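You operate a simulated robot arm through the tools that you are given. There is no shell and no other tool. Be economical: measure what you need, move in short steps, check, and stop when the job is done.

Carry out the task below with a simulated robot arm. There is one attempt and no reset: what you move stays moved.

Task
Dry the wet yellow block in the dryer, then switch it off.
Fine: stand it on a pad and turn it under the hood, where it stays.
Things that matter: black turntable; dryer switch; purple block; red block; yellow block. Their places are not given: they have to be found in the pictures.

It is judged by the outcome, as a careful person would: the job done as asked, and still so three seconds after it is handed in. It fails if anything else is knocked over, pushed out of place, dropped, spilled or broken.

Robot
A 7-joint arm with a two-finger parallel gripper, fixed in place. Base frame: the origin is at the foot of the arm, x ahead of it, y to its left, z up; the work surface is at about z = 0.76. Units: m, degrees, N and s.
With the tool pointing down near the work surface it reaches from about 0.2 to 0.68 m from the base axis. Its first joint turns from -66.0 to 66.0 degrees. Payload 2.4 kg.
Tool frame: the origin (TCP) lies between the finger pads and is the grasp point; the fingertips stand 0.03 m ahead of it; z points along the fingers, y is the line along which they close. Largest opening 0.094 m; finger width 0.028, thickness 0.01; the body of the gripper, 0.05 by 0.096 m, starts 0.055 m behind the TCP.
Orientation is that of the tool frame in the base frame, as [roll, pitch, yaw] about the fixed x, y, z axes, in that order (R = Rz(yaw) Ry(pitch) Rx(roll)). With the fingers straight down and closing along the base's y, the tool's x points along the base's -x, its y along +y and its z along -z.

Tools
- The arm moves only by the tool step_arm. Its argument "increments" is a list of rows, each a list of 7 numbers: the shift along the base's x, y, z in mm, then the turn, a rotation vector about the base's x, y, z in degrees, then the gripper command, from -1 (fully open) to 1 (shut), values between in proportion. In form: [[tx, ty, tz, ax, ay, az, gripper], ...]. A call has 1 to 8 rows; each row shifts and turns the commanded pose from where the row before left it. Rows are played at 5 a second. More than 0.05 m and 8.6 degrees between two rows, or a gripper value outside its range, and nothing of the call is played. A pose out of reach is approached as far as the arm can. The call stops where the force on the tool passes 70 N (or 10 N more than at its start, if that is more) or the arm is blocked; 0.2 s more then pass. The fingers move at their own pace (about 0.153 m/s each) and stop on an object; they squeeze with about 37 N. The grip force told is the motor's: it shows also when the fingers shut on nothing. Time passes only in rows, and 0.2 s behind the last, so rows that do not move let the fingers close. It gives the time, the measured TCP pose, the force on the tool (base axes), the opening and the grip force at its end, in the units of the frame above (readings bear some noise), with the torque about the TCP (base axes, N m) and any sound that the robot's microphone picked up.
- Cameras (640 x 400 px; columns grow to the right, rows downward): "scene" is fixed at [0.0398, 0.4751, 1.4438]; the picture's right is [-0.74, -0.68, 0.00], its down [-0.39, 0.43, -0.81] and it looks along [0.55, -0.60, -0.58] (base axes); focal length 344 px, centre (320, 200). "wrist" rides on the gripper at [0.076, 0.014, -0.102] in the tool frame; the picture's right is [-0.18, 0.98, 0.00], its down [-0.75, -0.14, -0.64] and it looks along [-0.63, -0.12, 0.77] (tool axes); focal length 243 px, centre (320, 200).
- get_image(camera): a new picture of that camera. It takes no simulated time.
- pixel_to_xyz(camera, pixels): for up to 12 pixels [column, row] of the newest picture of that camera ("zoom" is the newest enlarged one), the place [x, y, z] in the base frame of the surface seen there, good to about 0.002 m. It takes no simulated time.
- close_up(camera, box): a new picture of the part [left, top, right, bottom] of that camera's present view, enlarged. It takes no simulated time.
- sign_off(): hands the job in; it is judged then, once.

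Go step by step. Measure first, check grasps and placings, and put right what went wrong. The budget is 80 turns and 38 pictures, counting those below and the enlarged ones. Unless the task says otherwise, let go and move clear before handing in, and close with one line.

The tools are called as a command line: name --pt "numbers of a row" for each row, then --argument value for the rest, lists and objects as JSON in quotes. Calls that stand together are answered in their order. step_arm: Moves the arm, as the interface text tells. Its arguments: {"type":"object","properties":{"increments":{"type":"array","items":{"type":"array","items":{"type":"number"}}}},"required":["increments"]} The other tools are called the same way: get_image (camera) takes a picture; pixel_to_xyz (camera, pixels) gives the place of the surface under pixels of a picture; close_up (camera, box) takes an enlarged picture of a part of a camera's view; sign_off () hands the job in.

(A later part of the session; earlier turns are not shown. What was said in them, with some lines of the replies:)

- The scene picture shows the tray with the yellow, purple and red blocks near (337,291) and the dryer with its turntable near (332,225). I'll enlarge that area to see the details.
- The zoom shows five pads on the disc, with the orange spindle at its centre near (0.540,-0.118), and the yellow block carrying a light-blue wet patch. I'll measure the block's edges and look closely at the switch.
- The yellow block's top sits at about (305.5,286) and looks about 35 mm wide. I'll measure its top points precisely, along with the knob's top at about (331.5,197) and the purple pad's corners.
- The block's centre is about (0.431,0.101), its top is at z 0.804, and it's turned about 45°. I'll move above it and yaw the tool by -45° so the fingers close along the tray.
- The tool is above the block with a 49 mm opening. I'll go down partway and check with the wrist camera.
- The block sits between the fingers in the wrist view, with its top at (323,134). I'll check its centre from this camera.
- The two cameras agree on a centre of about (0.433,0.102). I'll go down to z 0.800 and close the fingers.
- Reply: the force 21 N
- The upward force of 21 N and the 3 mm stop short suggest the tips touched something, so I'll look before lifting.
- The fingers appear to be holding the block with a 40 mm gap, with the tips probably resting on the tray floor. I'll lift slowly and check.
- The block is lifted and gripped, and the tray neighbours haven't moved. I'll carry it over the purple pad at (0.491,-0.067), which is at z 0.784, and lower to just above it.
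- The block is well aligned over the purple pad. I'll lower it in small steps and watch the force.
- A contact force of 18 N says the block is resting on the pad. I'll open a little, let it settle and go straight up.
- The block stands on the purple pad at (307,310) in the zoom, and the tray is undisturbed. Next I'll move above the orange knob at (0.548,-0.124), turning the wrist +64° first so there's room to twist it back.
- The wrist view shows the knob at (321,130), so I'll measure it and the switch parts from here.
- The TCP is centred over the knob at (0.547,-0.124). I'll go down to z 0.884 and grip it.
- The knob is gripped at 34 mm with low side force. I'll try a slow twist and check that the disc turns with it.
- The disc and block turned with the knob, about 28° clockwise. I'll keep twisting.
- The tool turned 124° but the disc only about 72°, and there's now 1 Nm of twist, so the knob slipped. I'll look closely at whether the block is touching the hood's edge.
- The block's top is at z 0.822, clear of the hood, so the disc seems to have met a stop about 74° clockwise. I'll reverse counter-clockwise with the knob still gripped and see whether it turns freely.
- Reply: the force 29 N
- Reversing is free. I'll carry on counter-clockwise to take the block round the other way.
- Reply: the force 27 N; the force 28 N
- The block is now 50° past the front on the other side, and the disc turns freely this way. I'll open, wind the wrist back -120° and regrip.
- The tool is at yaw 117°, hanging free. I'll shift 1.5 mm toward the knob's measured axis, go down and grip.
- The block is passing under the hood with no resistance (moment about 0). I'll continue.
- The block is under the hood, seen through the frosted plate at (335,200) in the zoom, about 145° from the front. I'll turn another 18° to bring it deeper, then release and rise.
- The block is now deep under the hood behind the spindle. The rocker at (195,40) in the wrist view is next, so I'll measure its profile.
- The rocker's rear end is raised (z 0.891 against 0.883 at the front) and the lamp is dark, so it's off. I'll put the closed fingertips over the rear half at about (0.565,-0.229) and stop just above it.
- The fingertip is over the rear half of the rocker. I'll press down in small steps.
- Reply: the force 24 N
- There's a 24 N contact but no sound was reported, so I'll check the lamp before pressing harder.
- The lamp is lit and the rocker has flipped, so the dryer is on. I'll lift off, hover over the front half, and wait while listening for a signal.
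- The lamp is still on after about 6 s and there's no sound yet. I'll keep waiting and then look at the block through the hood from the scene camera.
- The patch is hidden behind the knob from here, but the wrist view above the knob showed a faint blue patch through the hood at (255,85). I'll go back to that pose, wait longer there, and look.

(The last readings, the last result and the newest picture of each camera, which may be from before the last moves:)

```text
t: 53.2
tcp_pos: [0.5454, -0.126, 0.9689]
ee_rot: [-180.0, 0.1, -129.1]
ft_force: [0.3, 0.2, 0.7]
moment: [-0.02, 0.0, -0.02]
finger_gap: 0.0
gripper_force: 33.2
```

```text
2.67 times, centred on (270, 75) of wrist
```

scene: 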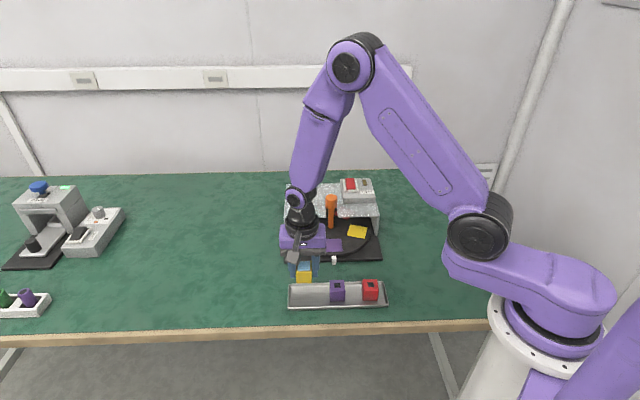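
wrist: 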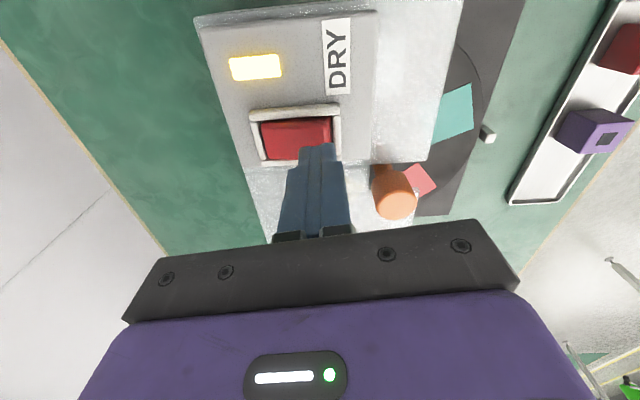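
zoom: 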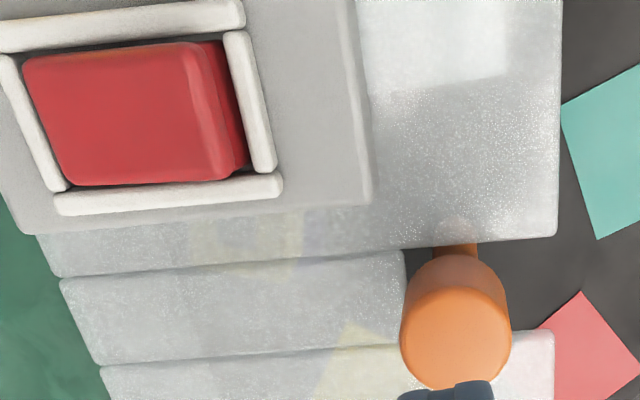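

The strip at (250,230) in the zoom faintly shows the block, so I'll enlarge just that spot.

close_up --camera "wrist" --box '[200, 65, 290, 121]'

```text
7.11 times, centred on (245, 93) of wrist
```

zoom: 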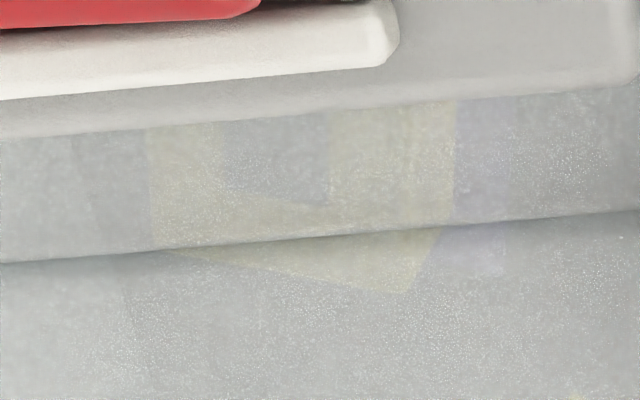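

Through the hood the yellow block now shows only the small dark patch (215–330 wide on a block 150–455), the same as on the dry blocks, so it's dry. I'll go back over the front half of the rocker and press it off.

step_arm --pt "0 -42 0 0 0 0 1" --pt "0 -42 0 0 0 0 1" --pt "0 0 -25 0 0 0 1" --pt "0 0 -19 0 0 0 1" --pt "0 0 -3 0 0 0 1" --pt "0 0 -3 0 0 0 1" --pt "0 0 -2 0 0 0 1"

```text
t: 54.8
tcp_pos: [0.5458, -0.2077, 0.9162]
ee_rot: [179.8, 0.0, -129.0]
ft_force: [-10.1, 6.0, 12.5]
moment: [-0.04, 0.33, -0.17]
finger_gap: 0.0001
gripper_force: 32.8
```

step_arm --pt "0 0 -1.5 0 0 0 1" --pt "0 0 -1 0 0 0 1"

close_up --camera "scene" --box '[310, 160, 390, 210]'

```text
t: 55.4
tcp_pos: [0.5451, -0.2086, 0.9152]
ee_rot: [-179.9, 0.0, -129.0]
ft_force: [-19.8, 11.1, 46.5]
moment: [-0.38, 0.62, -0.36]
finger_gap: 0.0
gripper_force: 32.7
```

```text
8.00 times, centred on (350, 185) of scene
```

zoom: 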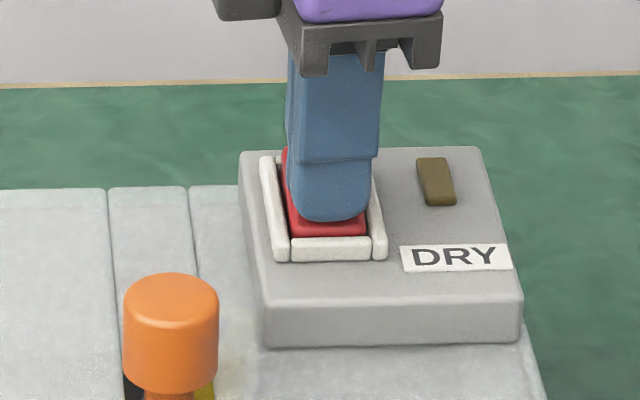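

The lamp is dark and the rocker is back in its original position. I'll lift straight up, move clear, and take the last picture.

step_arm --pt "0 0 15 0 0 0 1" --pt "0 0 40 0 0 0 1" --pt "0 0 45 0 0 0 1" --pt "0 0 45 0 0 0 1" --pt "-20 0 45 0 0 0 0" --pt "-30 0 35 0 0 0 -1" --pt "0 0 0 0 0 0 -1"

get_image --camera "scene"

```text
t: 57.0
tcp_pos: [0.4969, -0.2092, 1.1375]
ee_rot: [-180.0, 0.0, -129.0]
ft_force: [-0.4, -0.2, -0.5]
moment: [0.01, -0.01, 0.0]
finger_gap: 0.0942
gripper_force: 0.0
```

```text
0 pictures are left
```

scene: 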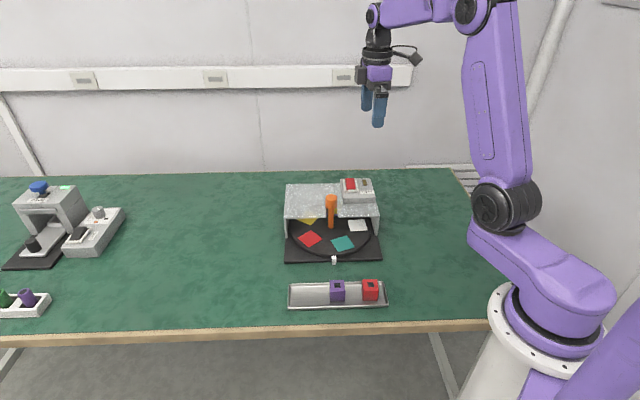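

The lamp at (364,183) is dark, the block is under the hood, the purple and red blocks are still in the tray, and the arm is clear. I'm handing in.

sign_off

```text
The job is handed in.
```

The yellow block is dry and standing on the purple pad under the hood, the dryer is switched off, and the purple and red blocks are still in their tray.
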